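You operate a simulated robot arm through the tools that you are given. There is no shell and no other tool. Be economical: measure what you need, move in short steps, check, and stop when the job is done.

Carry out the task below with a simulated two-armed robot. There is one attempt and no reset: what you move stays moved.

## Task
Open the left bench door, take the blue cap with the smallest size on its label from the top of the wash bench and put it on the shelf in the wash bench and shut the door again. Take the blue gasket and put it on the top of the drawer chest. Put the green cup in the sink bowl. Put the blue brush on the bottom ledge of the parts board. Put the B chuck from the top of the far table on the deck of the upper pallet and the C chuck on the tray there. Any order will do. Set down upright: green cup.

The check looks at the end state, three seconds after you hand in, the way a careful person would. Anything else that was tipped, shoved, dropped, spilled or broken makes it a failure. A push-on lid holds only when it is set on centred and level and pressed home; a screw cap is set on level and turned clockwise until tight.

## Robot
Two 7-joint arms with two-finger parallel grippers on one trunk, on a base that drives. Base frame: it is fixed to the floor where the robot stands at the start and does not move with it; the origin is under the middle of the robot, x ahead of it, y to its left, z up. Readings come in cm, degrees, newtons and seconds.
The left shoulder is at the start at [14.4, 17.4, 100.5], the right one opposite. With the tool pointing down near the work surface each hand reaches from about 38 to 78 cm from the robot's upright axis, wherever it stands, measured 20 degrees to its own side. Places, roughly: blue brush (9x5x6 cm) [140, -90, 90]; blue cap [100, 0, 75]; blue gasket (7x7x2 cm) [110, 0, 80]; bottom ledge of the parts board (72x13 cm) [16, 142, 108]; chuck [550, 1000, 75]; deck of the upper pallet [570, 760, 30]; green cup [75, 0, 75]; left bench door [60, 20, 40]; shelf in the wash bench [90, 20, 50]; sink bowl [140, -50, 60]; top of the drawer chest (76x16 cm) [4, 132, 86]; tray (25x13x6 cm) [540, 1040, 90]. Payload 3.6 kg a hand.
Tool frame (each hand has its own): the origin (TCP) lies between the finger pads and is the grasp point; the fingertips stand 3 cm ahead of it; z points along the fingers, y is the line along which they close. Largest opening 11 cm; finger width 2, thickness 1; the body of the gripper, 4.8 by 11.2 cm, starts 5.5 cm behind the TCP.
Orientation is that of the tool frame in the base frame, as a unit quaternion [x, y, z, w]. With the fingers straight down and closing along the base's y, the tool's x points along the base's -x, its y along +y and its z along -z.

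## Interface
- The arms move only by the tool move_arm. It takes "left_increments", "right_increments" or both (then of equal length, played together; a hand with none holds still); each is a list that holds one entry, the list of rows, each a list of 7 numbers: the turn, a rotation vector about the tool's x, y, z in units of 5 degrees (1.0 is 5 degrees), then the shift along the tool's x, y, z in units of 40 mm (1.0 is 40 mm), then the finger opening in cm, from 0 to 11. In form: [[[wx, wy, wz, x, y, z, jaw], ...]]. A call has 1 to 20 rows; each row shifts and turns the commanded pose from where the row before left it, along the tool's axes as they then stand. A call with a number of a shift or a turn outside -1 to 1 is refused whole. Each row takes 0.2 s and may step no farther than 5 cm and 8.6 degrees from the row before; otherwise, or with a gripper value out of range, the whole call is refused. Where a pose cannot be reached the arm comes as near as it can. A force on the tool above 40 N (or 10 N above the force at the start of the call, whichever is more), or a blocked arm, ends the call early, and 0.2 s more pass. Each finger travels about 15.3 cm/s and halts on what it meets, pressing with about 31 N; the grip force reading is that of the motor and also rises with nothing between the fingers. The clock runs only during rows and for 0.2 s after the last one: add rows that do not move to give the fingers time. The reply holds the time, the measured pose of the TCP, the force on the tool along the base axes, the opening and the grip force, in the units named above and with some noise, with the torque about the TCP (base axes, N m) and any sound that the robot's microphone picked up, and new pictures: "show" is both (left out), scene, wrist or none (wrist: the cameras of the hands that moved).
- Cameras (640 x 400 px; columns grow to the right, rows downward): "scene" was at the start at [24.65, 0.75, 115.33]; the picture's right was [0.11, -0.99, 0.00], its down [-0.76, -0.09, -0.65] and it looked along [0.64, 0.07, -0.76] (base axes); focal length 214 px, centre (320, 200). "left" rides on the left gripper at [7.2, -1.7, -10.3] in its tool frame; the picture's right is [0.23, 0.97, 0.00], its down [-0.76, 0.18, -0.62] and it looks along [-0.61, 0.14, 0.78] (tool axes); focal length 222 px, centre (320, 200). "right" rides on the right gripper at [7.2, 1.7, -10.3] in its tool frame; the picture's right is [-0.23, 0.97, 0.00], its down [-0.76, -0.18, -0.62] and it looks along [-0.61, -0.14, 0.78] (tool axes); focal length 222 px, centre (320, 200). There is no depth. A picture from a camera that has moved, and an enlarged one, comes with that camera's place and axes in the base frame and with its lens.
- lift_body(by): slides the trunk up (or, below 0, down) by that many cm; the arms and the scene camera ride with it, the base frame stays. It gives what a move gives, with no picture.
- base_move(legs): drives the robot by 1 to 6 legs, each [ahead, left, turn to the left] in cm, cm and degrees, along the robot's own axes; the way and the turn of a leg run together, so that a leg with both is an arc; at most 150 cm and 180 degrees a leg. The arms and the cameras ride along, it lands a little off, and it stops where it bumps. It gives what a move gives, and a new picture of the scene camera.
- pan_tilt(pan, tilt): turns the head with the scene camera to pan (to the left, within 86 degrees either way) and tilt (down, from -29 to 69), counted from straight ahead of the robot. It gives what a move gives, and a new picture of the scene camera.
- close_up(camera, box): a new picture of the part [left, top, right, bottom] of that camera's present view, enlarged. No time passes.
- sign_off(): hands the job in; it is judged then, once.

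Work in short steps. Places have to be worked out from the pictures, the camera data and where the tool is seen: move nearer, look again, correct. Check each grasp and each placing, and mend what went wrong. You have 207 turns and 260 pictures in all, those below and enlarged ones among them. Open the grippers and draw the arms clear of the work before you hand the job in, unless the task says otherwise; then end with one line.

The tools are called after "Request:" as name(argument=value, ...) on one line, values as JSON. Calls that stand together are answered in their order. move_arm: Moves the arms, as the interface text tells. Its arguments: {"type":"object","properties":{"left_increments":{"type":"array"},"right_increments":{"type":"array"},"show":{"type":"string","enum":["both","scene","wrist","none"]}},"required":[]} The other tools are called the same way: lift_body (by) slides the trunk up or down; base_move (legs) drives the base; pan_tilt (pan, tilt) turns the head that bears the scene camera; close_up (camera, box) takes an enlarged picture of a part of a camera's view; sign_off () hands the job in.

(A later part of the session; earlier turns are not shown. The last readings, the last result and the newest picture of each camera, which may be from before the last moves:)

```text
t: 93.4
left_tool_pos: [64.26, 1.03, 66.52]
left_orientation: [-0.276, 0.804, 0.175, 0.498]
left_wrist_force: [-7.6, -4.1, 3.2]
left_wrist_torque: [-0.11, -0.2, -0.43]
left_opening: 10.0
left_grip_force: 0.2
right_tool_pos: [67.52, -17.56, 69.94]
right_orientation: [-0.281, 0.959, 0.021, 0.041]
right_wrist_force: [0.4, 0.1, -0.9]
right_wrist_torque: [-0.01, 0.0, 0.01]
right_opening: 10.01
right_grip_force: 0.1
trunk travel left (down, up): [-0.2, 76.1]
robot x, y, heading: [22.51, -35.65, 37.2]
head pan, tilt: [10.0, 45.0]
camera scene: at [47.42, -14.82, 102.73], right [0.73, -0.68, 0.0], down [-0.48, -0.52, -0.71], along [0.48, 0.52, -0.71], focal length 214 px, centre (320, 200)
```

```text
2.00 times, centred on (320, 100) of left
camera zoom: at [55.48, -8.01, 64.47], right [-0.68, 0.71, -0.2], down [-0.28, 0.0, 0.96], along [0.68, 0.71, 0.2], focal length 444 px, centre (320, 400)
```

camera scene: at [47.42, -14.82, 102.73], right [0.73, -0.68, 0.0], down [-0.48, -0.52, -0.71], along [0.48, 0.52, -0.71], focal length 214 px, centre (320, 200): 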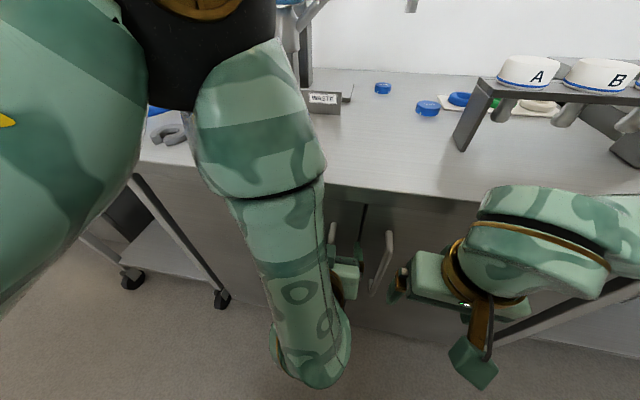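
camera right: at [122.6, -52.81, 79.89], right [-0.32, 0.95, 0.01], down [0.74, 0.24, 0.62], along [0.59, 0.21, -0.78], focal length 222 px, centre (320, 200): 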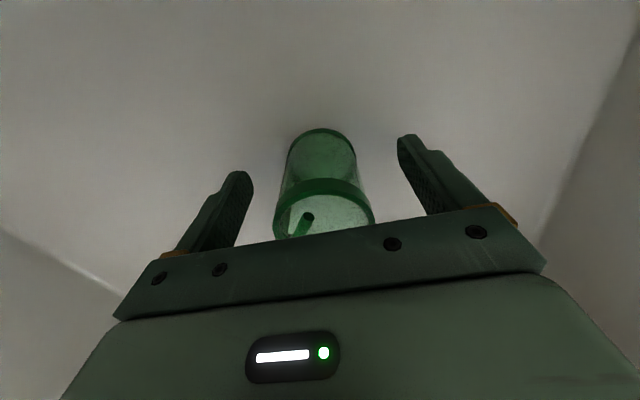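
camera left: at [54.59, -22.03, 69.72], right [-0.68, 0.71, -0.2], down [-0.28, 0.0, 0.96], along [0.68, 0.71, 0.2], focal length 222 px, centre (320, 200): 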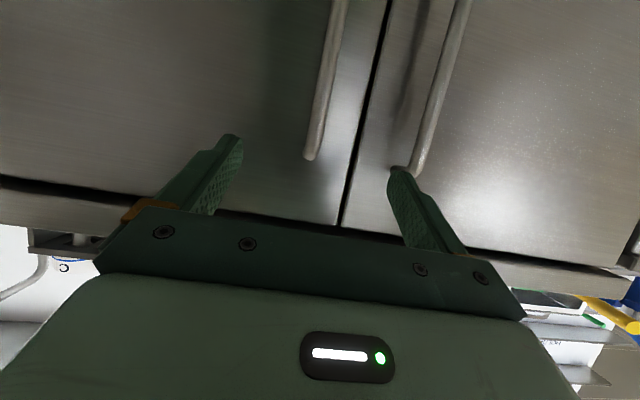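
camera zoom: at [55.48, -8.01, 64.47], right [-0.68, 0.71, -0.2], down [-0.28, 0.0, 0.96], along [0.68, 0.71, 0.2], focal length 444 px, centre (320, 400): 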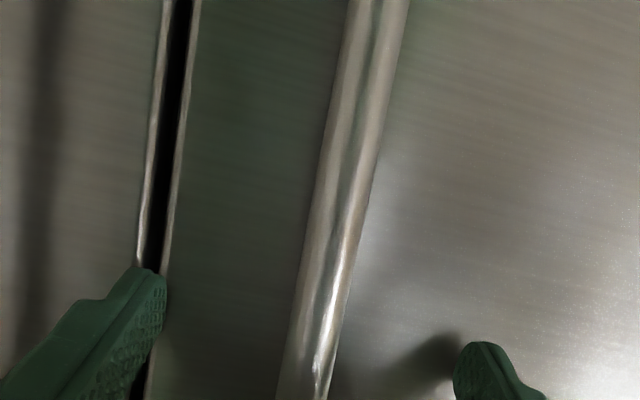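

Fingertips touch the door and the bar lies between the fingers. Close the grip on it.

Request:
base_move(legs=[[-0.6, 0, 0]])

Request:
move_arm(left_increments=[[[0, 0, 0, 0, 0, 0, 6], [0, 0, 0, 0, 0, 0, 3], [0, 0, 0, 0, 0, 0, 1], [0, 0, 0, 0, 0, 0, 0], [0, 0, 0, 0, 0, 0, 0]]], show="wrist")

```text
t: 94.2
left_tool_pos: [63.8, 0.62, 66.36]
left_orientation: [-0.275, 0.804, 0.173, 0.497]
left_wrist_force: [-0.4, 0.7, -0.3]
left_wrist_torque: [0.01, 0.0, -0.01]
left_opening: 10.01
left_grip_force: 0.0
right_tool_pos: [67.03, -17.85, 69.84]
right_orientation: [-0.281, 0.959, 0.022, 0.04]
right_wrist_force: [-0.6, 0.2, -0.4]
right_wrist_torque: [0.01, 0.0, 0.02]
right_opening: 9.96
right_grip_force: 0.1
trunk travel left (down, up): [-0.2, 76.1]
robot x, y, heading: [21.85, -35.65, 37.2]
head pan, tilt: [10.0, 45.0]
camera scene: at [46.99, -15.15, 102.7], right [0.73, -0.68, 0.0], down [-0.48, -0.52, -0.71], along [0.48, 0.52, -0.71], focal length 214 px, centre (320, 200)
```

scene: 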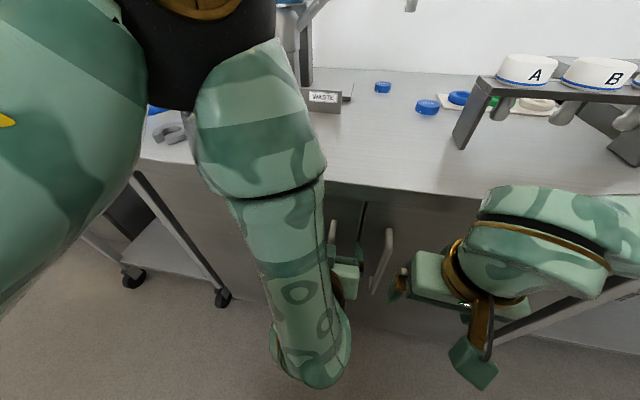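

```text
t: 95.4
left_tool_pos: [64.11, 0.25, 66.43]
left_orientation: [-0.273, 0.805, 0.172, 0.497]
left_wrist_force: [17.8, -29.1, -1.3]
left_wrist_torque: [-0.65, -0.03, 0.1]
left_opening: 1.38
left_grip_force: 45.4
right_tool_pos: [67.24, -18.14, 69.83]
right_orientation: [-0.28, 0.959, 0.023, 0.039]
right_wrist_force: [0.0, 0.3, -0.7]
right_wrist_torque: [0.01, 0.0, -0.03]
right_opening: 10.02
right_grip_force: 0.0
trunk travel left (down, up): [-0.2, 76.1]
robot x, y, heading: [21.67, -35.97, 36.9]
head pan, tilt: [10.0, 45.0]
camera left: at [55.21, -8.7, 64.43], right [-0.67, 0.71, -0.2], down [-0.28, 0.0, 0.96], along [0.68, 0.7, 0.2], focal length 222 px, centre (320, 200)
```

left: 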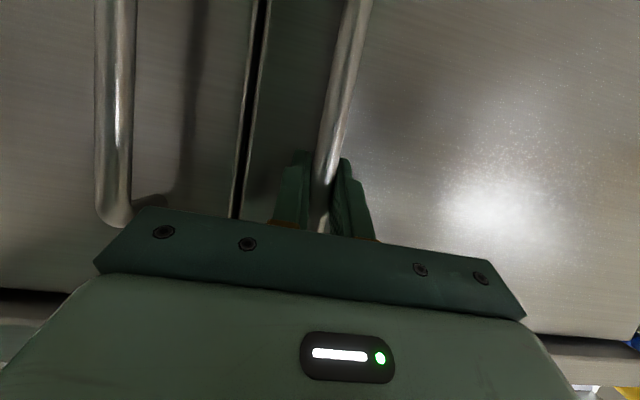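

The bar is gripped. I pull the door by driving the base on an arc about the hinge, first 5°.

Request:
base_move(legs=[[-3.55, 5.2, -5]])

```text
t: 96.4
left_tool_pos: [61.52, -1.1, 66.41]
left_orientation: [-0.239, 0.816, 0.149, 0.505]
left_wrist_force: [1.7, 0.7, 2.1]
left_wrist_torque: [-0.27, 0.33, 0.02]
left_opening: 1.4
left_grip_force: 44.8
right_tool_pos: [63.01, -19.58, 69.74]
right_orientation: [-0.242, 0.969, 0.02, 0.041]
right_wrist_force: [-0.8, 0.3, 0.3]
right_wrist_torque: [0.0, 0.0, -0.02]
right_opening: 10.0
right_grip_force: 0.1
trunk travel left (down, up): [-0.2, 76.1]
robot x, y, heading: [16.38, -33.93, 32.4]
head pan, tilt: [10.0, 45.0]
stopped in leg 1: the force on the tool passed its limit at 45 N (the readings are from after the stop); the commanded pose is now the measured one
camera scene: at [43.33, -15.23, 102.7], right [0.68, -0.74, 0.0], down [-0.52, -0.48, -0.71], along [0.52, 0.48, -0.71], focal length 214 px, centre (320, 200)
```

scene: 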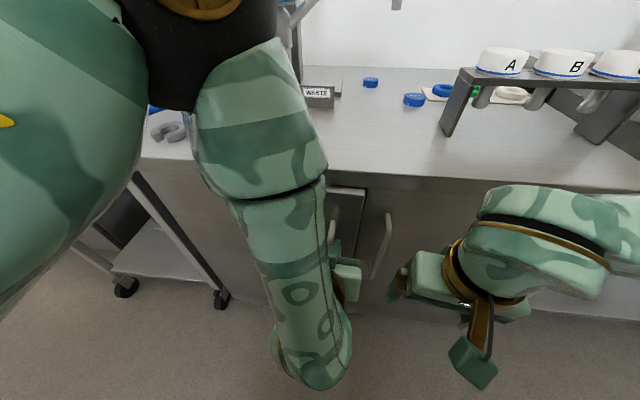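

The door is opening. Continue the arc.

Request:
base_move(legs=[[-3.5, 5.2, -5]])

Request:
base_move(legs=[[-3.5, 5.2, -5]])

```text
t: 97.4
left_tool_pos: [58.52, -2.54, 66.37]
left_orientation: [-0.202, 0.826, 0.126, 0.511]
left_wrist_force: [3.8, -6.8, 3.7]
left_wrist_torque: [-0.11, -0.18, -0.24]
left_opening: 1.35
left_grip_force: 45.1
right_tool_pos: [58.42, -20.88, 69.84]
right_orientation: [-0.199, 0.979, 0.019, 0.042]
right_wrist_force: [0.3, -0.4, -0.3]
right_wrist_torque: [-0.01, -0.02, 0.02]
right_opening: 9.98
right_grip_force: 0.1
trunk travel left (down, up): [-0.2, 76.1]
robot x, y, heading: [10.98, -30.95, 27.8]
head pan, tilt: [10.0, 45.0]
camera scene: at [39.18, -14.84, 102.7], right [0.61, -0.79, 0.0], down [-0.56, -0.43, -0.71], along [0.56, 0.43, -0.71], focal length 214 px, centre (320, 200)
```

scene: 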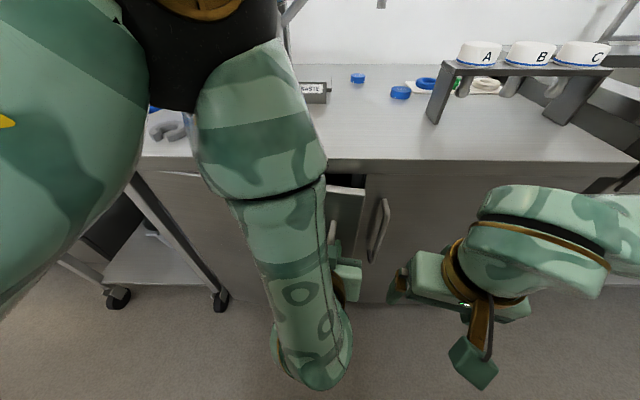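

```text
t: 98.4
left_tool_pos: [55.57, -3.51, 66.26]
left_orientation: [-0.164, 0.835, 0.102, 0.516]
left_wrist_force: [2.5, -4.5, 1.6]
left_wrist_torque: [-0.02, -0.25, -0.23]
left_opening: 1.39
left_grip_force: 45.2
right_tool_pos: [53.7, -21.86, 69.67]
right_orientation: [-0.155, 0.987, 0.016, 0.042]
right_wrist_force: [0.0, 0.2, 0.2]
right_wrist_torque: [-0.01, 0.0, 0.03]
right_opening: 10.01
right_grip_force: 0.1
trunk travel left (down, up): [-0.2, 76.1]
robot x, y, heading: [5.58, -27.99, 22.3]
head pan, tilt: [10.0, 45.0]
camera scene: at [35.09, -14.06, 102.69], right [0.53, -0.85, 0.0], down [-0.6, -0.38, -0.71], along [0.6, 0.38, -0.71], focal length 214 px, centre (320, 200)
```

scene: 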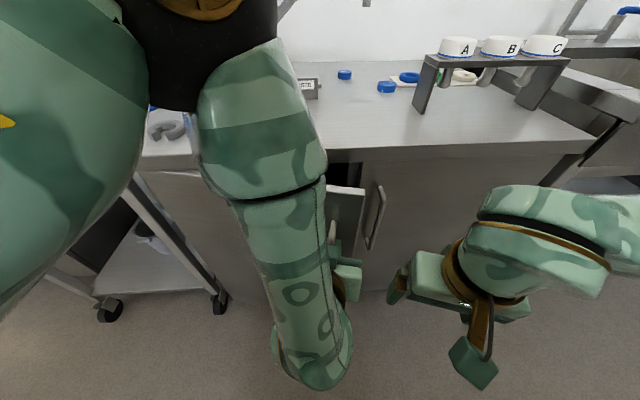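

Smooth and low-force. Continue with more legs.

Request:
base_move(legs=[[-3.5, 5.2, -5], [-3.5, 5.2, -5], [-3.5, 5.2, -5], [-3.5, 5.2, -5]])

```text
t: 100.9
left_tool_pos: [45.21, -5.1, 66.43]
left_orientation: [-0.046, 0.849, 0.026, 0.526]
left_wrist_force: [0.0, -0.5, -9.0]
left_wrist_torque: [0.32, -0.82, -0.15]
left_opening: 1.37
left_grip_force: 45.3
right_tool_pos: [38.53, -21.9, 69.82]
right_orientation: [-0.018, 0.999, 0.011, 0.044]
right_wrist_force: [0.5, 0.3, 0.8]
right_wrist_torque: [-0.04, 0.03, -0.03]
right_opening: 9.97
right_grip_force: 0.1
trunk travel left (down, up): [-0.2, 76.1]
robot x, y, heading: [-9.86, -14.38, 6.8]
head pan, tilt: [10.0, 45.0]
stopped in leg 4: the force on the tool passed its limit at 43 N (the readings are from after the stop); the commanded pose is now the measured one
camera scene: at [22.7, -9.41, 102.67], right [0.29, -0.96, 0.0], down [-0.68, -0.2, -0.71], along [0.68, 0.2, -0.71], focal length 214 px, centre (320, 200)
```

scene: 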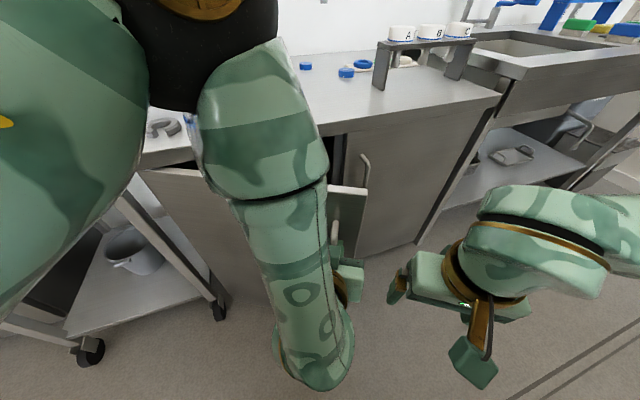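

Request:
base_move(legs=[[-3.5, 5.2, -5], [-3.5, 5.2, -5], [-3.5, 5.2, -5]])

Request:
base_move(legs=[[-3.5, 5.2, -5], [-3.5, 5.2, -5], [-3.5, 5.2, -5]])

```text
t: 102.9
left_tool_pos: [37.45, -4.72, 66.38]
left_orientation: [0.038, 0.849, -0.028, 0.526]
left_wrist_force: [0.0, 0.0, -7.1]
left_wrist_torque: [0.5, -0.83, -0.06]
left_opening: 1.37
left_grip_force: 45.4
right_tool_pos: [28.08, -19.39, 69.84]
right_orientation: [0.076, 0.996, 0.006, 0.045]
right_wrist_force: [1.3, 0.2, 0.3]
right_wrist_torque: [-0.01, 0.0, 0.03]
right_opening: 10.0
right_grip_force: 0.1
trunk travel left (down, up): [-0.2, 76.1]
robot x, y, heading: [-18.16, -3.28, -3.9]
head pan, tilt: [10.0, 45.0]
stopped in leg 3: the force on the tool passed its limit at 43 N (the readings are from after the stop); the commanded pose is now the measured one
camera scene: at [14.81, -4.25, 102.68], right [0.1, -0.99, 0.0], down [-0.7, -0.07, -0.71], along [0.7, 0.07, -0.71], focal length 214 px, centre (320, 200)
```

scene: 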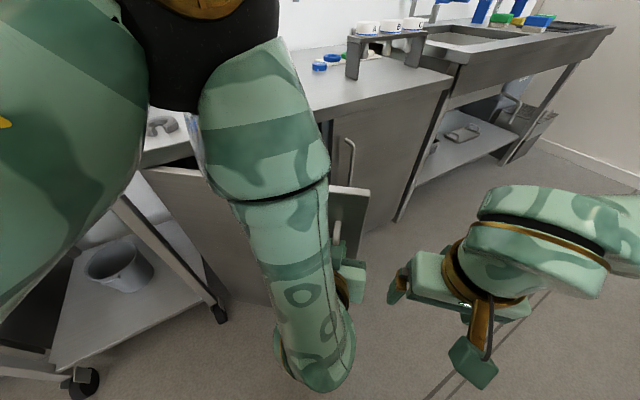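

```text
t: 105.1
left_tool_pos: [27.84, -1.75, 66.4]
left_orientation: [0.155, 0.835, -0.102, 0.518]
left_wrist_force: [0.1, 0.1, 3.1]
left_wrist_torque: [0.9, 0.32, 0.09]
left_opening: 1.38
left_grip_force: 45.3
right_tool_pos: [14.86, -13.37, 69.78]
right_orientation: [0.206, 0.977, 0.0, 0.046]
right_wrist_force: [-0.3, -0.1, 0.1]
right_wrist_torque: [0.01, -0.02, -0.01]
right_opening: 10.01
right_grip_force: 0.0
trunk travel left (down, up): [-0.2, 76.1]
robot x, y, heading: [-25.33, 14.62, -19.2]
head pan, tilt: [10.0, 45.0]
stopped in leg 3: the force on the tool passed its limit at 41 N (the readings are from after the stop); the commanded pose is now the measured one
camera scene: at [6.15, 4.87, 102.71], right [-0.16, -0.99, 0.0], down [-0.7, 0.11, -0.71], along [0.7, -0.11, -0.71], focal length 214 px, centre (320, 200)
```

scene: 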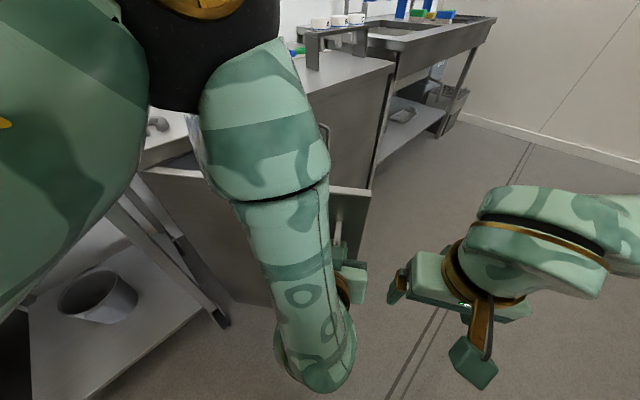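

About 56° open. Two or three more small legs to ~72°.

Request:
base_move(legs=[[-3.5, 5.2, -5], [-3.5, 5.2, -5]])

Request:
base_move(legs=[[-3.5, 5.2, -5], [-3.5, 5.2, -5]])

```text
t: 106.7
left_tool_pos: [22.19, 1.68, 66.47]
left_orientation: [0.23, 0.819, -0.148, 0.505]
left_wrist_force: [-8.3, -13.6, 2.8]
left_wrist_torque: [0.48, -0.51, -0.2]
left_opening: 1.38
left_grip_force: 45.0
right_tool_pos: [7.3, -7.52, 69.79]
right_orientation: [0.291, 0.955, -0.002, 0.046]
right_wrist_force: [0.3, -0.7, 0.7]
right_wrist_torque: [0.0, -0.01, 0.01]
right_opening: 10.0
right_grip_force: 0.0
trunk travel left (down, up): [-0.2, 76.1]
robot x, y, heading: [-27.0, 27.06, -29.4]
head pan, tilt: [10.0, 45.0]
camera scene: at [1.97, 11.82, 102.7], right [-0.33, -0.94, 0.0], down [-0.67, 0.24, -0.71], along [0.67, -0.23, -0.71], focal length 214 px, centre (320, 200)
```

scene: 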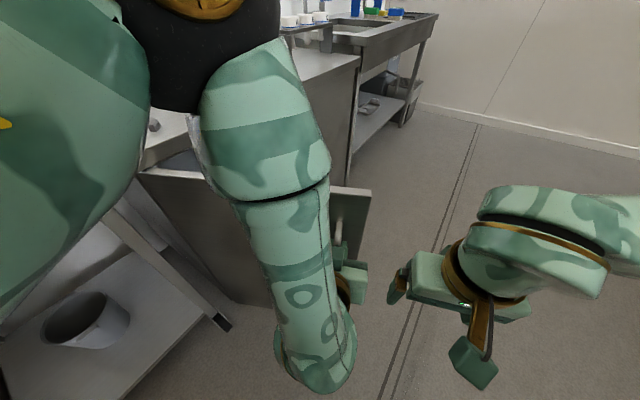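

```text
t: 108.7
left_tool_pos: [17.09, 5.68, 66.41]
left_orientation: [0.306, 0.793, -0.196, 0.489]
left_wrist_force: [-1.6, -1.7, 0.8]
left_wrist_torque: [0.82, -0.48, -0.04]
left_opening: 1.33
left_grip_force: 45.7
right_tool_pos: [1.16, -0.28, 69.76]
right_orientation: [0.376, 0.925, -0.009, 0.044]
right_wrist_force: [0.9, 0.3, -0.2]
right_wrist_torque: [-0.03, -0.01, -0.02]
right_opening: 10.0
right_grip_force: 0.1
trunk travel left (down, up): [-0.2, 76.1]
robot x, y, heading: [-26.83, 39.53, -39.5]
head pan, tilt: [10.0, 45.0]
stopped in leg 2: the force on the tool passed its limit at 42 N (the readings are from after the stop); the commanded pose is now the measured one
camera scene: at [-0.71, 19.6, 102.69], right [-0.49, -0.87, 0.0], down [-0.61, 0.35, -0.71], along [0.61, -0.35, -0.71], focal length 214 px, centre (320, 200)
```

scene: 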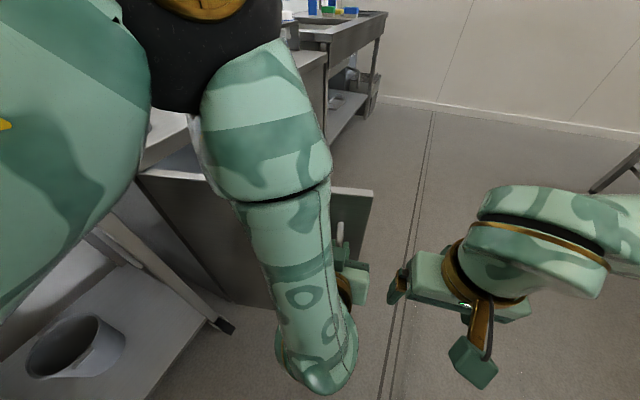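

Door about 76° open. Release the bar and back away straight.

Request:
move_arm(left_increments=[[[0, 0, 0, 0, 0, 0, 4], [0, 0, 0, 0, 0, 0, 7], [0, 0, 0, 0, 0, 0, 9], [0, 0, 0, 0, 0, 0, 9]]], show="none")

Request:
base_move(legs=[[-20, 0, 0]])

```text
t: 109.7
left_tool_pos: [17.06, 5.71, 66.43]
left_orientation: [0.305, 0.794, -0.196, 0.489]
left_wrist_force: [0.4, 0.2, 0.6]
left_wrist_torque: [-0.02, 0.01, -0.05]
left_opening: 9.0
left_grip_force: 0.1
right_tool_pos: [1.08, -0.27, 69.79]
right_orientation: [0.377, 0.925, -0.008, 0.045]
right_wrist_force: [-0.4, -0.2, 0.4]
right_wrist_torque: [0.0, 0.0, 0.01]
right_opening: 9.99
right_grip_force: 0.0
trunk travel left (down, up): [-0.2, 76.1]
robot x, y, heading: [-26.47, 39.62, -39.6]
head pan, tilt: [10.0, 45.0]
```

```text
t: 111.3
left_tool_pos: [1.5, 18.45, 66.52]
left_orientation: [0.305, 0.794, -0.196, 0.488]
left_wrist_force: [-0.2, 0.3, 0.1]
left_wrist_torque: [0.02, 0.01, 0.03]
left_opening: 8.99
left_grip_force: 0.0
right_tool_pos: [-14.21, 12.47, 69.82]
right_orientation: [0.378, 0.925, -0.008, 0.045]
right_wrist_force: [0.6, -0.7, -0.1]
right_wrist_torque: [0.01, 0.01, -0.02]
right_opening: 9.99
right_grip_force: 0.0
trunk travel left (down, up): [-0.2, 76.1]
robot x, y, heading: [-42.21, 52.57, -39.8]
head pan, tilt: [10.0, 45.0]
camera scene: at [-16.15, 32.39, 102.71], right [-0.5, -0.87, 0.0], down [-0.61, 0.35, -0.71], along [0.61, -0.35, -0.71], focal length 214 px, centre (320, 200)
```

scene: 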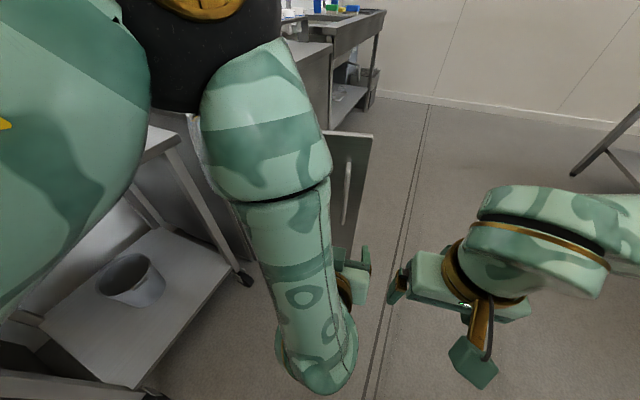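

Before driving round, I look to the robot's right for free floor.

Request:
pan_tilt(pan=-80, tilt=35)

```text
t: 113.0
left_tool_pos: [1.6, 18.52, 66.41]
left_orientation: [0.305, 0.794, -0.196, 0.489]
left_wrist_force: [0.3, -0.1, 0.6]
left_wrist_torque: [0.01, 0.0, 0.02]
left_opening: 9.02
left_grip_force: 0.0
right_tool_pos: [-14.23, 12.42, 69.87]
right_orientation: [0.376, 0.925, -0.008, 0.045]
right_wrist_force: [0.3, -1.0, -0.1]
right_wrist_torque: [0.0, -0.04, -0.02]
right_opening: 10.01
right_grip_force: 0.1
trunk travel left (down, up): [-0.2, 76.1]
robot x, y, heading: [-42.36, 52.14, -39.7]
head pan, tilt: [-80.0, 35.0]
camera scene: at [-27.55, 28.75, 104.18], right [-0.87, 0.5, 0.0], down [0.28, 0.5, -0.82], along [-0.41, -0.71, -0.57], focal length 214 px, centre (320, 200)
```

scene: 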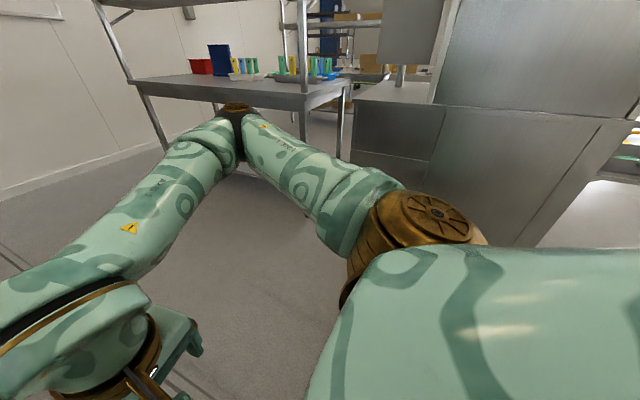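

The floor is free. I drive around the open door and line up in front of the bench's right part.

Request:
base_move(legs=[[0, -48, 0], [132, 0, 0], [0, 0, 76.8]])

Request:
lift_body(by=35)

Request:
pan_tilt(pan=15, tilt=40)

```text
t: 125.2
left_tool_pos: [70.06, -35.23, 66.38]
left_orientation: [-0.24, 0.815, 0.142, 0.507]
left_wrist_force: [0.2, -0.2, 0.6]
left_wrist_torque: [0.0, 0.0, -0.03]
left_opening: 9.0
left_grip_force: 0.1
right_tool_pos: [71.62, -52.19, 69.79]
right_orientation: [-0.262, 0.964, 0.021, 0.04]
right_wrist_force: [0.4, -0.5, 0.0]
right_wrist_torque: [-0.03, 0.01, 0.0]
right_opening: 10.01
right_grip_force: 0.0
trunk travel left (down, up): [-0.2, 76.1]
robot x, y, heading: [25.8, -68.52, 35.1]
head pan, tilt: [-80.0, 35.0]
camera scene: at [52.15, -60.6, 104.18], right [-0.71, -0.71, 0.0], down [-0.41, 0.4, -0.82], along [0.58, -0.58, -0.57], focal length 214 px, centre (320, 200)
```

scene: 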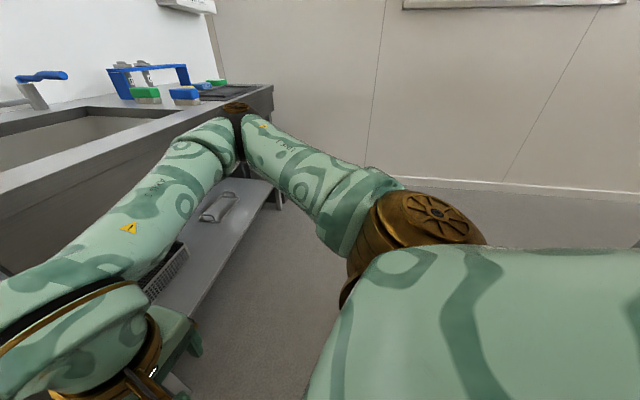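

```text
t: 128.6
left_tool_pos: [62.79, -40.22, 118.91]
left_orientation: [-0.196, 0.69, 0.196, 0.668]
left_wrist_force: [-0.6, 0.1, -0.1]
left_wrist_torque: [0.02, -0.05, 0.0]
left_opening: 8.99
left_grip_force: 0.0
right_tool_pos: [71.68, -52.14, 104.81]
right_orientation: [-0.262, 0.964, 0.021, 0.041]
right_wrist_force: [0.7, -0.1, 0.5]
right_wrist_torque: [0.01, -0.02, 0.0]
right_opening: 10.03
right_grip_force: 0.2
trunk travel left (down, up): [-35.2, 41.1]
robot x, y, heading: [25.89, -68.59, 35.1]
head pan, tilt: [-80.0, 35.0]
```

```text
t: 130.3
left_tool_pos: [62.81, -40.2, 118.99]
left_orientation: [-0.196, 0.69, 0.196, 0.669]
left_wrist_force: [0.3, 1.1, 0.4]
left_wrist_torque: [0.01, 0.01, -0.03]
left_opening: 9.02
left_grip_force: 0.1
right_tool_pos: [71.71, -52.22, 104.95]
right_orientation: [-0.263, 0.964, 0.021, 0.041]
right_wrist_force: [0.1, 0.1, 0.4]
right_wrist_torque: [0.02, 0.0, 0.0]
right_opening: 9.98
right_grip_force: 0.1
trunk travel left (down, up): [-35.2, 41.1]
robot x, y, heading: [25.38, -68.25, 34.8]
head pan, tilt: [15.0, 40.0]
camera scene: at [35.91, -58.72, 140.25], right [0.77, -0.64, 0.0], down [-0.41, -0.49, -0.77], along [0.49, 0.59, -0.64], focal length 214 px, centre (320, 200)
```

scene: 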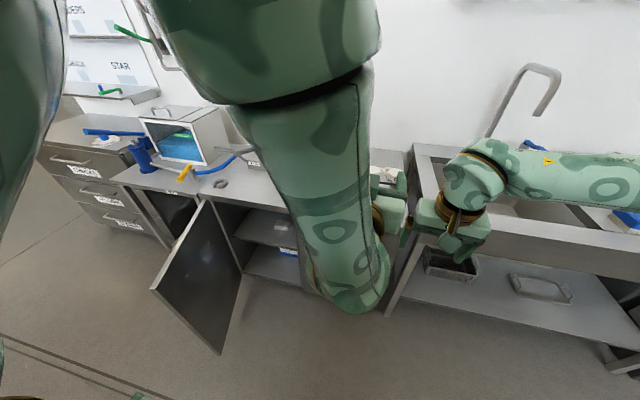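

Door stays open and the shelf is visible inside. I pitch the left hand down again in free space and correct the heading.

Request:
move_arm(left_increments=[[[0, 1, 0, 0, 0, 0, 9], [0, 1, 0, 0, 0, 0, 9], [0, 1, 0, 0, 0, 0, 9], [0, 1, 0, 0, 0, 0, 9], [0, 1, 0, 0, 0, 0, 9], [0, 1, 0, 0, 0, 0, 9], [0, 1, 0, 0, 0, 0, 9], [0, 1, 0, 0, 0, 0, 9], [0, 1, 0, 0, 0, 0, 9], [0, 1, 0, 0, 0, 0, 9], [0, 1, 0, 0, 0, 0, 9], [0, 1, 0, 0, 0, 0, 9], [0, 1, 0, 0, 0, 0, 9], [0, 1, 0, 0, 0, 0, 9], [0, 1, 0, 0, 0, 0, 9], [0, 1, 0, 0, 0, 0, 9], [0, 1, 0, 0, 0, 0, 9], [0, 0.6, 0, 0, 0, 0, 9], [0, 0, 0, 0, 0, 0, 9]]], show="none")

Request:
base_move(legs=[[15, 0, 2]])

```text
t: 134.3
left_tool_pos: [62.86, -40.14, 119.08]
left_orientation: [-0.277, 0.961, 0.005, 0.001]
left_wrist_force: [0.0, -0.9, 0.3]
left_wrist_torque: [-0.02, 0.02, 0.04]
left_opening: 8.99
left_grip_force: 0.1
right_tool_pos: [71.54, -52.09, 104.81]
right_orientation: [-0.262, 0.964, 0.021, 0.041]
right_wrist_force: [-0.7, -0.2, 0.3]
right_wrist_torque: [0.01, -0.01, -0.02]
right_opening: 10.0
right_grip_force: 0.0
trunk travel left (down, up): [-35.2, 41.1]
robot x, y, heading: [25.56, -68.46, 34.9]
head pan, tilt: [15.0, 40.0]
```

```text
t: 135.7
left_tool_pos: [74.14, -29.95, 118.99]
left_orientation: [-0.294, 0.956, 0.005, 0.001]
left_wrist_force: [0.8, 0.1, -0.6]
left_wrist_torque: [-0.06, -0.01, 0.01]
left_opening: 8.98
left_grip_force: 0.0
right_tool_pos: [83.37, -41.45, 104.73]
right_orientation: [-0.279, 0.959, 0.022, 0.04]
right_wrist_force: [0.3, 0.4, -0.5]
right_wrist_torque: [0.02, 0.04, 0.02]
right_opening: 10.0
right_grip_force: 0.1
trunk travel left (down, up): [-35.2, 41.1]
robot x, y, heading: [38.01, -59.74, 37.2]
head pan, tilt: [15.0, 40.0]
camera scene: at [47.85, -49.39, 140.24], right [0.79, -0.61, 0.0], down [-0.4, -0.51, -0.77], along [0.47, 0.6, -0.64], focal length 214 px, centre (320, 200)
```

scene: 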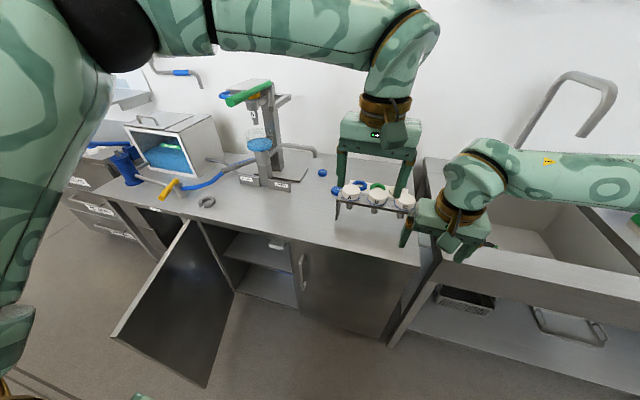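

Plan: take the 45 mm cap with the left hand from slightly to the right, passing right of the spout. First I raise the right hand out of the way and move the base right and nearer.

Request:
move_arm(right_increments=[[[0, 0, 0, 0.4, 0, -0.9, 10], [0, 0, 0, 0.4, 0, -0.9, 10], [0, 0, 0, 0.4, 0, -0.9, 10], [0, 0, 0, 0, 0, -0.9, 10], [0, 0, 0, 0, 0, -0.9, 10], [0, 0, 0, 0, 0, 0, 10]]], show="none")

Request:
base_move(legs=[[18, -12, 0]])

```text
t: 137.1
left_tool_pos: [74.08, -30.15, 119.05]
left_orientation: [-0.294, 0.956, 0.005, 0.002]
left_wrist_force: [0.2, 0.0, -1.0]
left_wrist_torque: [0.0, 0.03, 0.01]
left_opening: 9.0
left_grip_force: 0.0
right_tool_pos: [78.18, -45.44, 122.41]
right_orientation: [-0.279, 0.959, 0.022, 0.039]
right_wrist_force: [-0.4, -0.3, -0.3]
right_wrist_torque: [0.02, -0.02, 0.01]
right_opening: 9.99
right_grip_force: 0.0
trunk travel left (down, up): [-35.2, 41.1]
robot x, y, heading: [37.92, -59.59, 37.3]
head pan, tilt: [15.0, 40.0]
```

```text
t: 138.8
left_tool_pos: [95.94, -28.87, 119.16]
left_orientation: [-0.293, 0.956, 0.005, 0.002]
left_wrist_force: [0.4, 0.1, -0.2]
left_wrist_torque: [-0.02, 0.02, 0.03]
left_opening: 8.99
left_grip_force: 0.0
right_tool_pos: [99.88, -44.29, 122.53]
right_orientation: [-0.279, 0.959, 0.022, 0.04]
right_wrist_force: [-0.2, 0.1, 0.3]
right_wrist_torque: [0.01, 0.01, -0.05]
right_opening: 10.01
right_grip_force: 0.0
trunk travel left (down, up): [-35.2, 41.1]
robot x, y, heading: [59.81, -58.48, 36.9]
head pan, tilt: [15.0, 40.0]
camera scene: at [69.53, -48.34, 140.25], right [0.79, -0.62, 0.0], down [-0.4, -0.51, -0.77], along [0.47, 0.6, -0.64], focal length 214 px, centre (320, 200)
```

scene: 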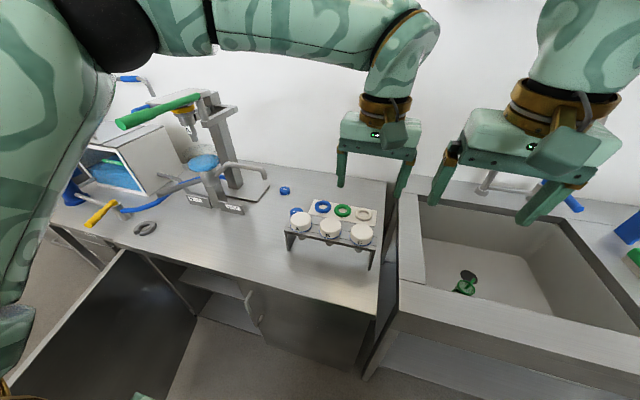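

Left hand is above the rack region. I move it left over the clear bench area at this height, then bring the base 7 cm closer.

Request:
move_arm(left_increments=[[[0, 0, 0, 0, 0.9, 0, 9], [0, 0, 0, 0, 0.9, 0, 9], [0, 0, 0, 0, 0.9, 0, 9], [0, 0, 0, -0.3, 0.9, 0, 9], [0, 0, 0, -0.3, 0.9, 0, 9], [0, 0, 0, -0.3, 0.9, 0, 9], [0, 0, 0, -0.3, 0.9, 0, 9], [0, 0, 0, -0.9, 0.3, 0, 9], [0, 0, 0, -0.9, 0.2, 0, 9], [0, 0, 0, -0.9, 0, 0, 9], [0, 0, 0, -0.9, 0, 0, 9], [0, 0, 0, 0, 0, 0, 9]]], show="none")

Request:
base_move(legs=[[7, 0, 0]])

Request:
close_up(camera="left", box=[0, 0, 640, 400])

```text
t: 141.4
left_tool_pos: [87.08, -9.75, 119.15]
left_orientation: [-0.292, 0.956, 0.004, 0.002]
left_wrist_force: [0.4, 0.5, -0.3]
left_wrist_torque: [-0.03, -0.02, -0.02]
left_opening: 9.0
left_grip_force: 0.0
left hand out of reach, approached as far as the arm can: row 6, 7, 8, 9, 10, 11
right_tool_pos: [99.74, -44.44, 122.6]
right_orientation: [-0.279, 0.959, 0.022, 0.041]
right_wrist_force: [1.2, -0.2, -0.9]
right_wrist_torque: [0.0, 0.02, 0.0]
right_opening: 10.02
right_grip_force: 0.0
trunk travel left (down, up): [-35.2, 41.1]
robot x, y, heading: [59.28, -58.83, 36.9]
head pan, tilt: [15.0, 40.0]
```

```text
t: 142.4
left_tool_pos: [92.88, -5.59, 119.18]
left_orientation: [-0.293, 0.956, 0.005, 0.002]
left_wrist_force: [0.2, 0.4, 0.1]
left_wrist_torque: [-0.01, 0.06, 0.0]
left_opening: 9.0
left_grip_force: 0.0
right_tool_pos: [105.43, -40.12, 122.4]
right_orientation: [-0.278, 0.96, 0.021, 0.04]
right_wrist_force: [0.7, -0.1, -0.9]
right_wrist_torque: [-0.02, 0.04, 0.02]
right_opening: 9.98
right_grip_force: 0.1
trunk travel left (down, up): [-35.2, 41.1]
robot x, y, heading: [65.52, -54.47, 36.9]
head pan, tilt: [15.0, 40.0]
camera scene: at [75.17, -44.05, 140.23], right [0.79, -0.62, 0.0], down [-0.4, -0.51, -0.76], along [0.47, 0.6, -0.64], focal length 214 px, centre (320, 200)
```

scene: 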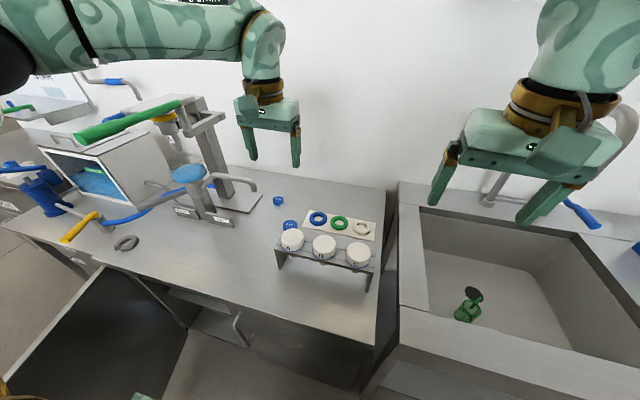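

```text
1.00 times, centred on (320, 200) of left (not enlarged: the box is as wide or as high as the picture)
camera zoom: at [87.81, -11.17, 129.37], right [-0.73, 0.68, 0.01], down [0.53, 0.57, 0.63], along [0.42, 0.46, -0.78], focal length 222 px, centre (320, 200)
```

zoom: 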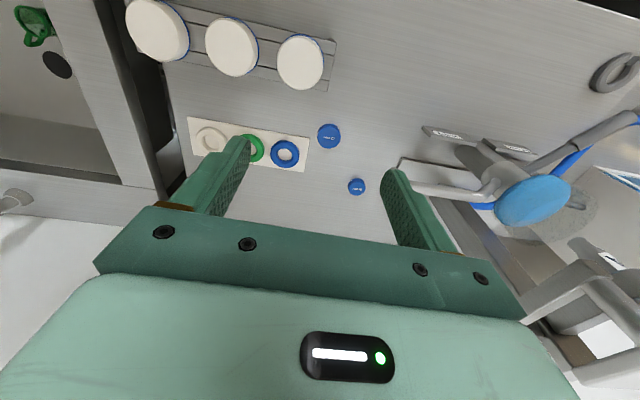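

The left arm's elbow would hang over the lever, so I'll use the right arm for the cap instead. I lift the left hand high and back out of the way, then shift the base back and left.

Request:
move_arm(left_increments=[[[0, 0, 0, 0.6, -0.2, -0.7, 9], [0, 0, 0, 0.6, -0.2, -0.7, 9], [0, 0, 0, 0.6, -0.2, -0.7, 9], [0, 0, 0, 0.6, 0, -0.7, 9], [0, 0, 0, 0.6, 0, -0.7, 9], [0, 0, 0, 0.6, 0, -0.7, 9], [0, 0, 0, 0.6, 0, -0.7, 9], [0, 0, 0, 0.6, 0, -0.7, 9], [0, 0, 0, 0.6, 0, -0.7, 9], [0, 0, 0, 0, 0, 0, 9]]], show="none")

Request:
base_move(legs=[[-14, 0, 0], [0, 24, 0]])

Request:
pan_tilt(pan=0, tilt=30)

```text
t: 144.6
left_tool_pos: [82.58, -15.89, 134.39]
left_orientation: [-0.293, 0.956, 0.005, 0.003]
left_wrist_force: [-0.1, 0.1, -0.1]
left_wrist_torque: [0.01, 0.03, 0.04]
left_opening: 8.98
left_grip_force: 0.1
left hand out of reach, approached as far as the arm can: row 5, 6, 7, 8, 9
right_tool_pos: [105.39, -40.22, 122.58]
right_orientation: [-0.277, 0.96, 0.022, 0.041]
right_wrist_force: [0.3, 0.8, 0.7]
right_wrist_torque: [0.0, -0.01, -0.02]
right_opening: 10.01
right_grip_force: 0.1
trunk travel left (down, up): [-35.2, 41.1]
robot x, y, heading: [64.81, -54.4, 36.7]
head pan, tilt: [15.0, 40.0]
```

```text
t: 147.3
left_tool_pos: [56.32, -4.64, 134.41]
left_orientation: [-0.296, 0.955, 0.004, 0.002]
left_wrist_force: [-0.9, -0.6, -0.4]
left_wrist_torque: [-0.05, 0.01, 0.0]
left_opening: 8.99
left_grip_force: 0.1
right_tool_pos: [79.31, -28.78, 122.52]
right_orientation: [-0.281, 0.959, 0.021, 0.04]
right_wrist_force: [-0.8, 0.9, -0.1]
right_wrist_torque: [0.02, -0.02, 0.02]
right_opening: 10.02
right_grip_force: 0.1
trunk travel left (down, up): [-35.2, 41.1]
robot x, y, heading: [39.33, -43.59, 37.1]
head pan, tilt: [15.0, 40.0]
camera scene: at [49.01, -32.98, 140.25], right [0.79, -0.61, 0.0], down [-0.39, -0.51, -0.77], along [0.47, 0.6, -0.64], focal length 214 px, centre (320, 200)
```

scene: 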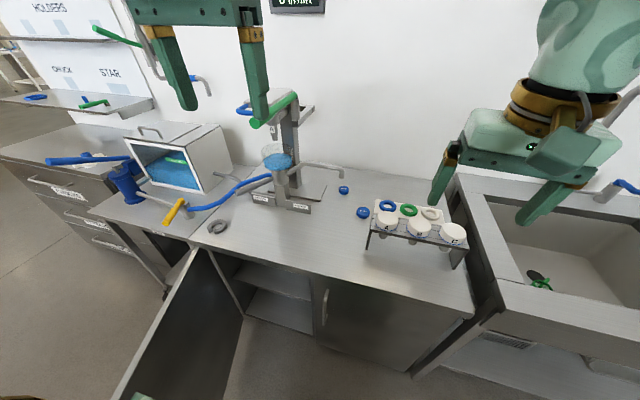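

```text
t: 148.1
left_tool_pos: [56.26, -4.81, 134.42]
left_orientation: [-0.296, 0.955, 0.005, 0.003]
left_wrist_force: [0.2, 0.1, -0.4]
left_wrist_torque: [0.0, 0.0, 0.0]
left_opening: 8.99
left_grip_force: 0.0
right_tool_pos: [79.39, -28.96, 122.56]
right_orientation: [-0.28, 0.959, 0.023, 0.041]
right_wrist_force: [0.1, -0.2, 0.2]
right_wrist_torque: [-0.01, -0.03, -0.01]
right_opening: 9.98
right_grip_force: 0.1
trunk travel left (down, up): [-35.2, 41.1]
robot x, y, heading: [39.21, -43.27, 37.2]
head pan, tilt: [0.0, 30.0]
camera scene: at [51.06, -34.32, 141.78], right [0.61, -0.8, 0.0], down [-0.4, -0.3, -0.87], along [0.69, 0.52, -0.5], focal length 214 px, centre (320, 200)
```

scene: 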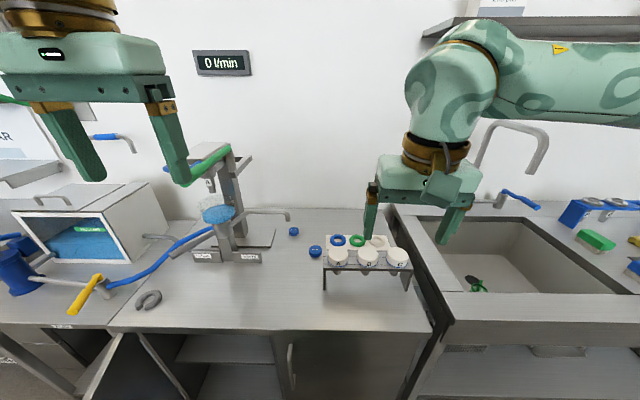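

I lift the left hand a bit further, move the base in 13 cm, then swing the right hand over the rack to behind the spout.

Request:
move_arm(left_increments=[[[0, 0, 0, 0.5, 0.5, -0.6, 9], [0, 0, 0, 0.5, 0.5, -0.6, 9], [0, 0, 0, 0, 0.5, -0.6, 9], [0, 0, 0, 0, 0.5, -0.6, 9], [0, 0, 0, 0, 0, 0, 9]]], show="none")

```text
t: 149.3
left_tool_pos: [56.43, -4.65, 134.44]
left_orientation: [-0.296, 0.955, 0.004, 0.002]
left_wrist_force: [0.2, 0.3, -0.3]
left_wrist_torque: [0.02, 0.0, 0.0]
left_opening: 9.01
left_grip_force: 0.1
left hand out of reach, approached as far as the arm can: row 1, 2, 3, 4
right_tool_pos: [79.48, -29.02, 122.58]
right_orientation: [-0.281, 0.959, 0.022, 0.041]
right_wrist_force: [-0.6, 0.2, 0.1]
right_wrist_torque: [0.02, -0.03, 0.01]
right_opening: 10.01
right_grip_force: 0.2
trunk travel left (down, up): [-35.2, 41.1]
robot x, y, heading: [38.97, -43.33, 37.1]
head pan, tilt: [0.0, 30.0]
```

Request:
move_arm(left_increments=[[[0, 0, 0, 0, -0.7, 0, 9], [0, 0, 0, 0, -0.7, 0, 9], [0, 0, 0, 0, -0.7, 0, 9], [0, 0, 0, 0, 0, -0.7, 9], [0, 0, 0, 0, 0, -0.7, 9], [0, 0, 0, 0, 0, -0.7, 9], [0, 0, 0, 0, 0, 0, 9]]], show="scene")

```text
t: 150.9
left_tool_pos: [60.97, -11.61, 140.13]
left_orientation: [-0.299, 0.954, 0.003, 0.004]
left_wrist_force: [0.6, 0.6, -0.2]
left_wrist_torque: [0.01, 0.0, 0.02]
left_opening: 9.03
left_grip_force: 0.2
left hand out of reach, approached as far as the arm can: row 6
right_tool_pos: [79.42, -28.99, 122.55]
right_orientation: [-0.28, 0.959, 0.022, 0.04]
right_wrist_force: [0.5, 0.5, -0.5]
right_wrist_torque: [0.0, -0.01, 0.02]
right_opening: 10.02
right_grip_force: 0.0
trunk travel left (down, up): [-35.2, 41.1]
robot x, y, heading: [38.81, -42.97, 37.0]
head pan, tilt: [0.0, 30.0]
camera scene: at [51.03, -34.33, 141.79], right [0.6, -0.8, 0.0], down [-0.4, -0.3, -0.87], along [0.69, 0.52, -0.5], focal length 214 px, centre (320, 200)
```

scene: 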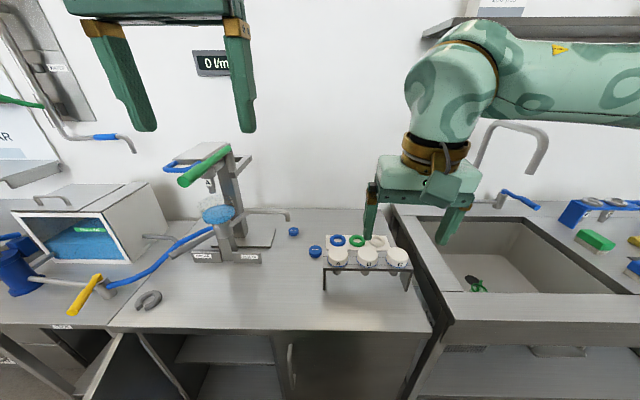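

Left hand now clears the lever well. Base ahead 13 cm, then right hand toward the cap at height.

Request:
base_move(legs=[[13, 0, 0]])

Request:
move_arm(right_increments=[[[0, 0, 0, -0.95, 0.2, 0, 9], [0, 0, 0, -0.95, 0.2, 0, 9], [0, 0, 0, -0.95, 0.2, 0, 9], [0, 0, 0, -0.95, 0.3, 0.1, 9], [0, 0, 0, -0.95, 0.5, 0.2, 9], [0, 0, 0, -0.9, 0.5, 0.3, 9], [0, 0, 0, -0.9, 0.5, 0.3, 9], [0, 0, 0, -0.5, 0.7, 0.3, 9], [0, 0, 0, 0, 0, 0, 9]]], show="both")

```text
t: 152.2
left_tool_pos: [71.42, -3.72, 140.11]
left_orientation: [-0.298, 0.955, 0.002, 0.003]
left_wrist_force: [0.4, -0.3, -0.5]
left_wrist_torque: [-0.03, -0.02, -0.02]
left_opening: 8.99
left_grip_force: 0.0
right_tool_pos: [89.73, -21.02, 122.59]
right_orientation: [-0.28, 0.959, 0.022, 0.041]
right_wrist_force: [0.2, 0.1, -0.3]
right_wrist_torque: [0.0, 0.0, -0.01]
right_opening: 10.01
right_grip_force: 0.1
trunk travel left (down, up): [-35.2, 41.1]
robot x, y, heading: [49.54, -34.88, 37.2]
head pan, tilt: [0.0, 30.0]
camera scene: at [61.46, -26.39, 141.78], right [0.61, -0.8, 0.0], down [-0.4, -0.3, -0.87], along [0.69, 0.52, -0.5], focal length 214 px, centre (320, 200)
```

scene: 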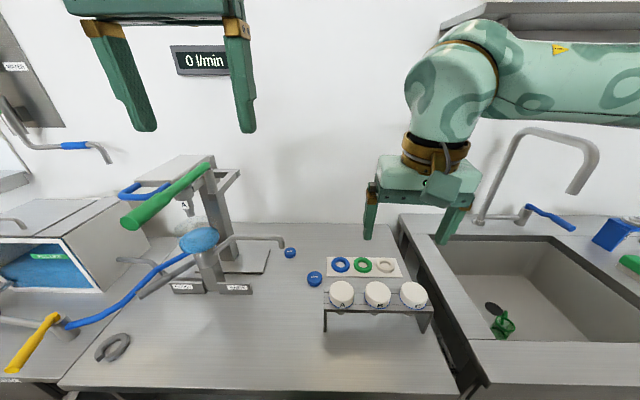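

```text
t: 154.2
left_tool_pos: [71.32, -3.81, 139.98]
left_orientation: [-0.298, 0.955, 0.003, 0.004]
left_wrist_force: [-0.6, -0.5, -0.1]
left_wrist_torque: [-0.03, -0.02, -0.02]
left_opening: 8.97
left_grip_force: 0.2
right_tool_pos: [102.36, -4.15, 119.59]
right_orientation: [-0.28, 0.959, 0.022, 0.041]
right_wrist_force: [0.1, 0.5, 0.7]
right_wrist_torque: [0.0, 0.0, -0.01]
right_opening: 9.0
right_grip_force: 0.0
right hand out of reach, approached as far as the arm can: row 5, 6, 7, 8
trunk travel left (down, up): [-35.2, 41.1]
robot x, y, heading: [49.47, -35.79, 37.4]
head pan, tilt: [0.0, 30.0]
camera scene: at [61.4, -26.38, 141.78], right [0.61, -0.8, 0.0], down [-0.4, -0.3, -0.87], along [0.69, 0.52, -0.5], focal length 214 px, centre (320, 200)
camera right: at [94.75, -7.23, 129.27], right [-0.33, 0.94, 0.04], down [0.69, 0.22, 0.69], along [0.64, 0.26, -0.73], focal length 222 px, centre (320, 200)
```

scene: 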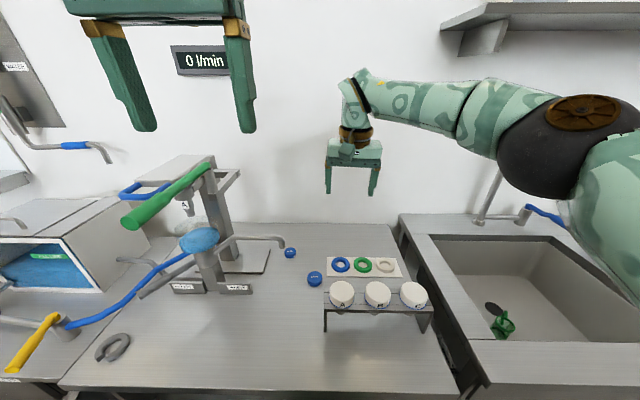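
right: 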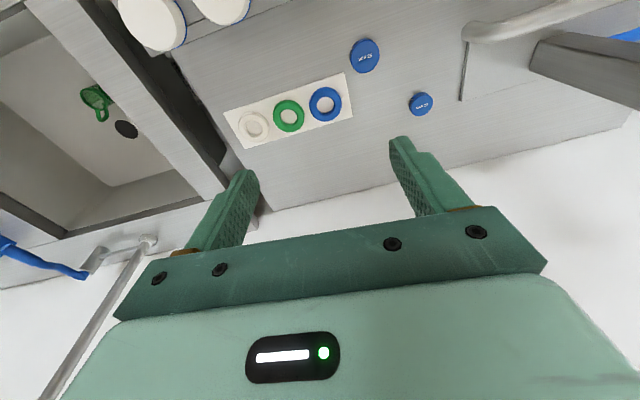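

The right wrist yaw is at its limit again; rotating the hand +45° should free it. Then I continue toward the cap.

Request:
move_arm(right_increments=[[[0, 0, 1, 0, 0, 0, 9], [0, 0, 1, 0, 0, 0, 9], [0, 0, 1, 0, 0, 0, 9], [0, 0, 1, 0, 0, 0, 9], [0, 0, 1, 0, 0, 0, 9], [0, 0, 1, 0, 0, 0, 9], [0, 0, 1, 0, 0, 0, 9], [0, 0, 1, 0, 0, 0, 9], [0, 0, 1, 0, 0, 0, 9], [0, 0, 0, -0.6, 0.6, 0.3, 9], [0, 0, 0, -0.6, 0.6, 0.3, 9], [0, 0, 0, -0.6, 0.6, 0.3, 9], [0, 0, 0, 0, 0, 0, 9]]], show="both")

```text
t: 156.9
left_tool_pos: [71.37, -3.79, 140.19]
left_orientation: [-0.298, 0.954, 0.003, 0.003]
left_wrist_force: [0.3, -0.7, 0.8]
left_wrist_torque: [0.01, 0.0, 0.03]
left_opening: 9.01
left_grip_force: 0.1
right_tool_pos: [104.51, -2.53, 118.92]
right_orientation: [0.108, 0.993, 0.034, 0.029]
right_wrist_force: [-0.2, 0.2, -1.2]
right_wrist_torque: [0.0, 0.0, 0.02]
right_opening: 8.98
right_grip_force: 0.1
right hand out of reach, approached as far as the arm can: row 10, 11, 12
trunk travel left (down, up): [-35.2, 41.1]
robot x, y, heading: [49.49, -35.14, 37.1]
head pan, tilt: [0.0, 30.0]
camera scene: at [61.38, -26.42, 141.79], right [0.61, -0.8, 0.0], down [-0.4, -0.3, -0.87], along [0.69, 0.52, -0.5], focal length 214 px, centre (320, 200)
camera right: at [97.21, 0.06, 128.98], right [0.43, 0.9, 0.08], down [0.66, -0.38, 0.65], along [0.61, -0.22, -0.76], focal length 222 px, centre (320, 200)
```

scene: 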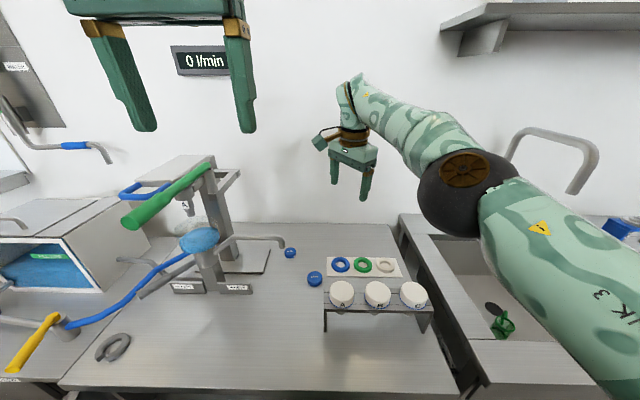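
right: 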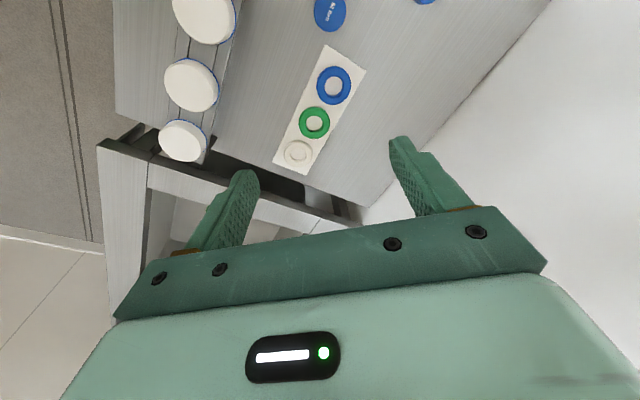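

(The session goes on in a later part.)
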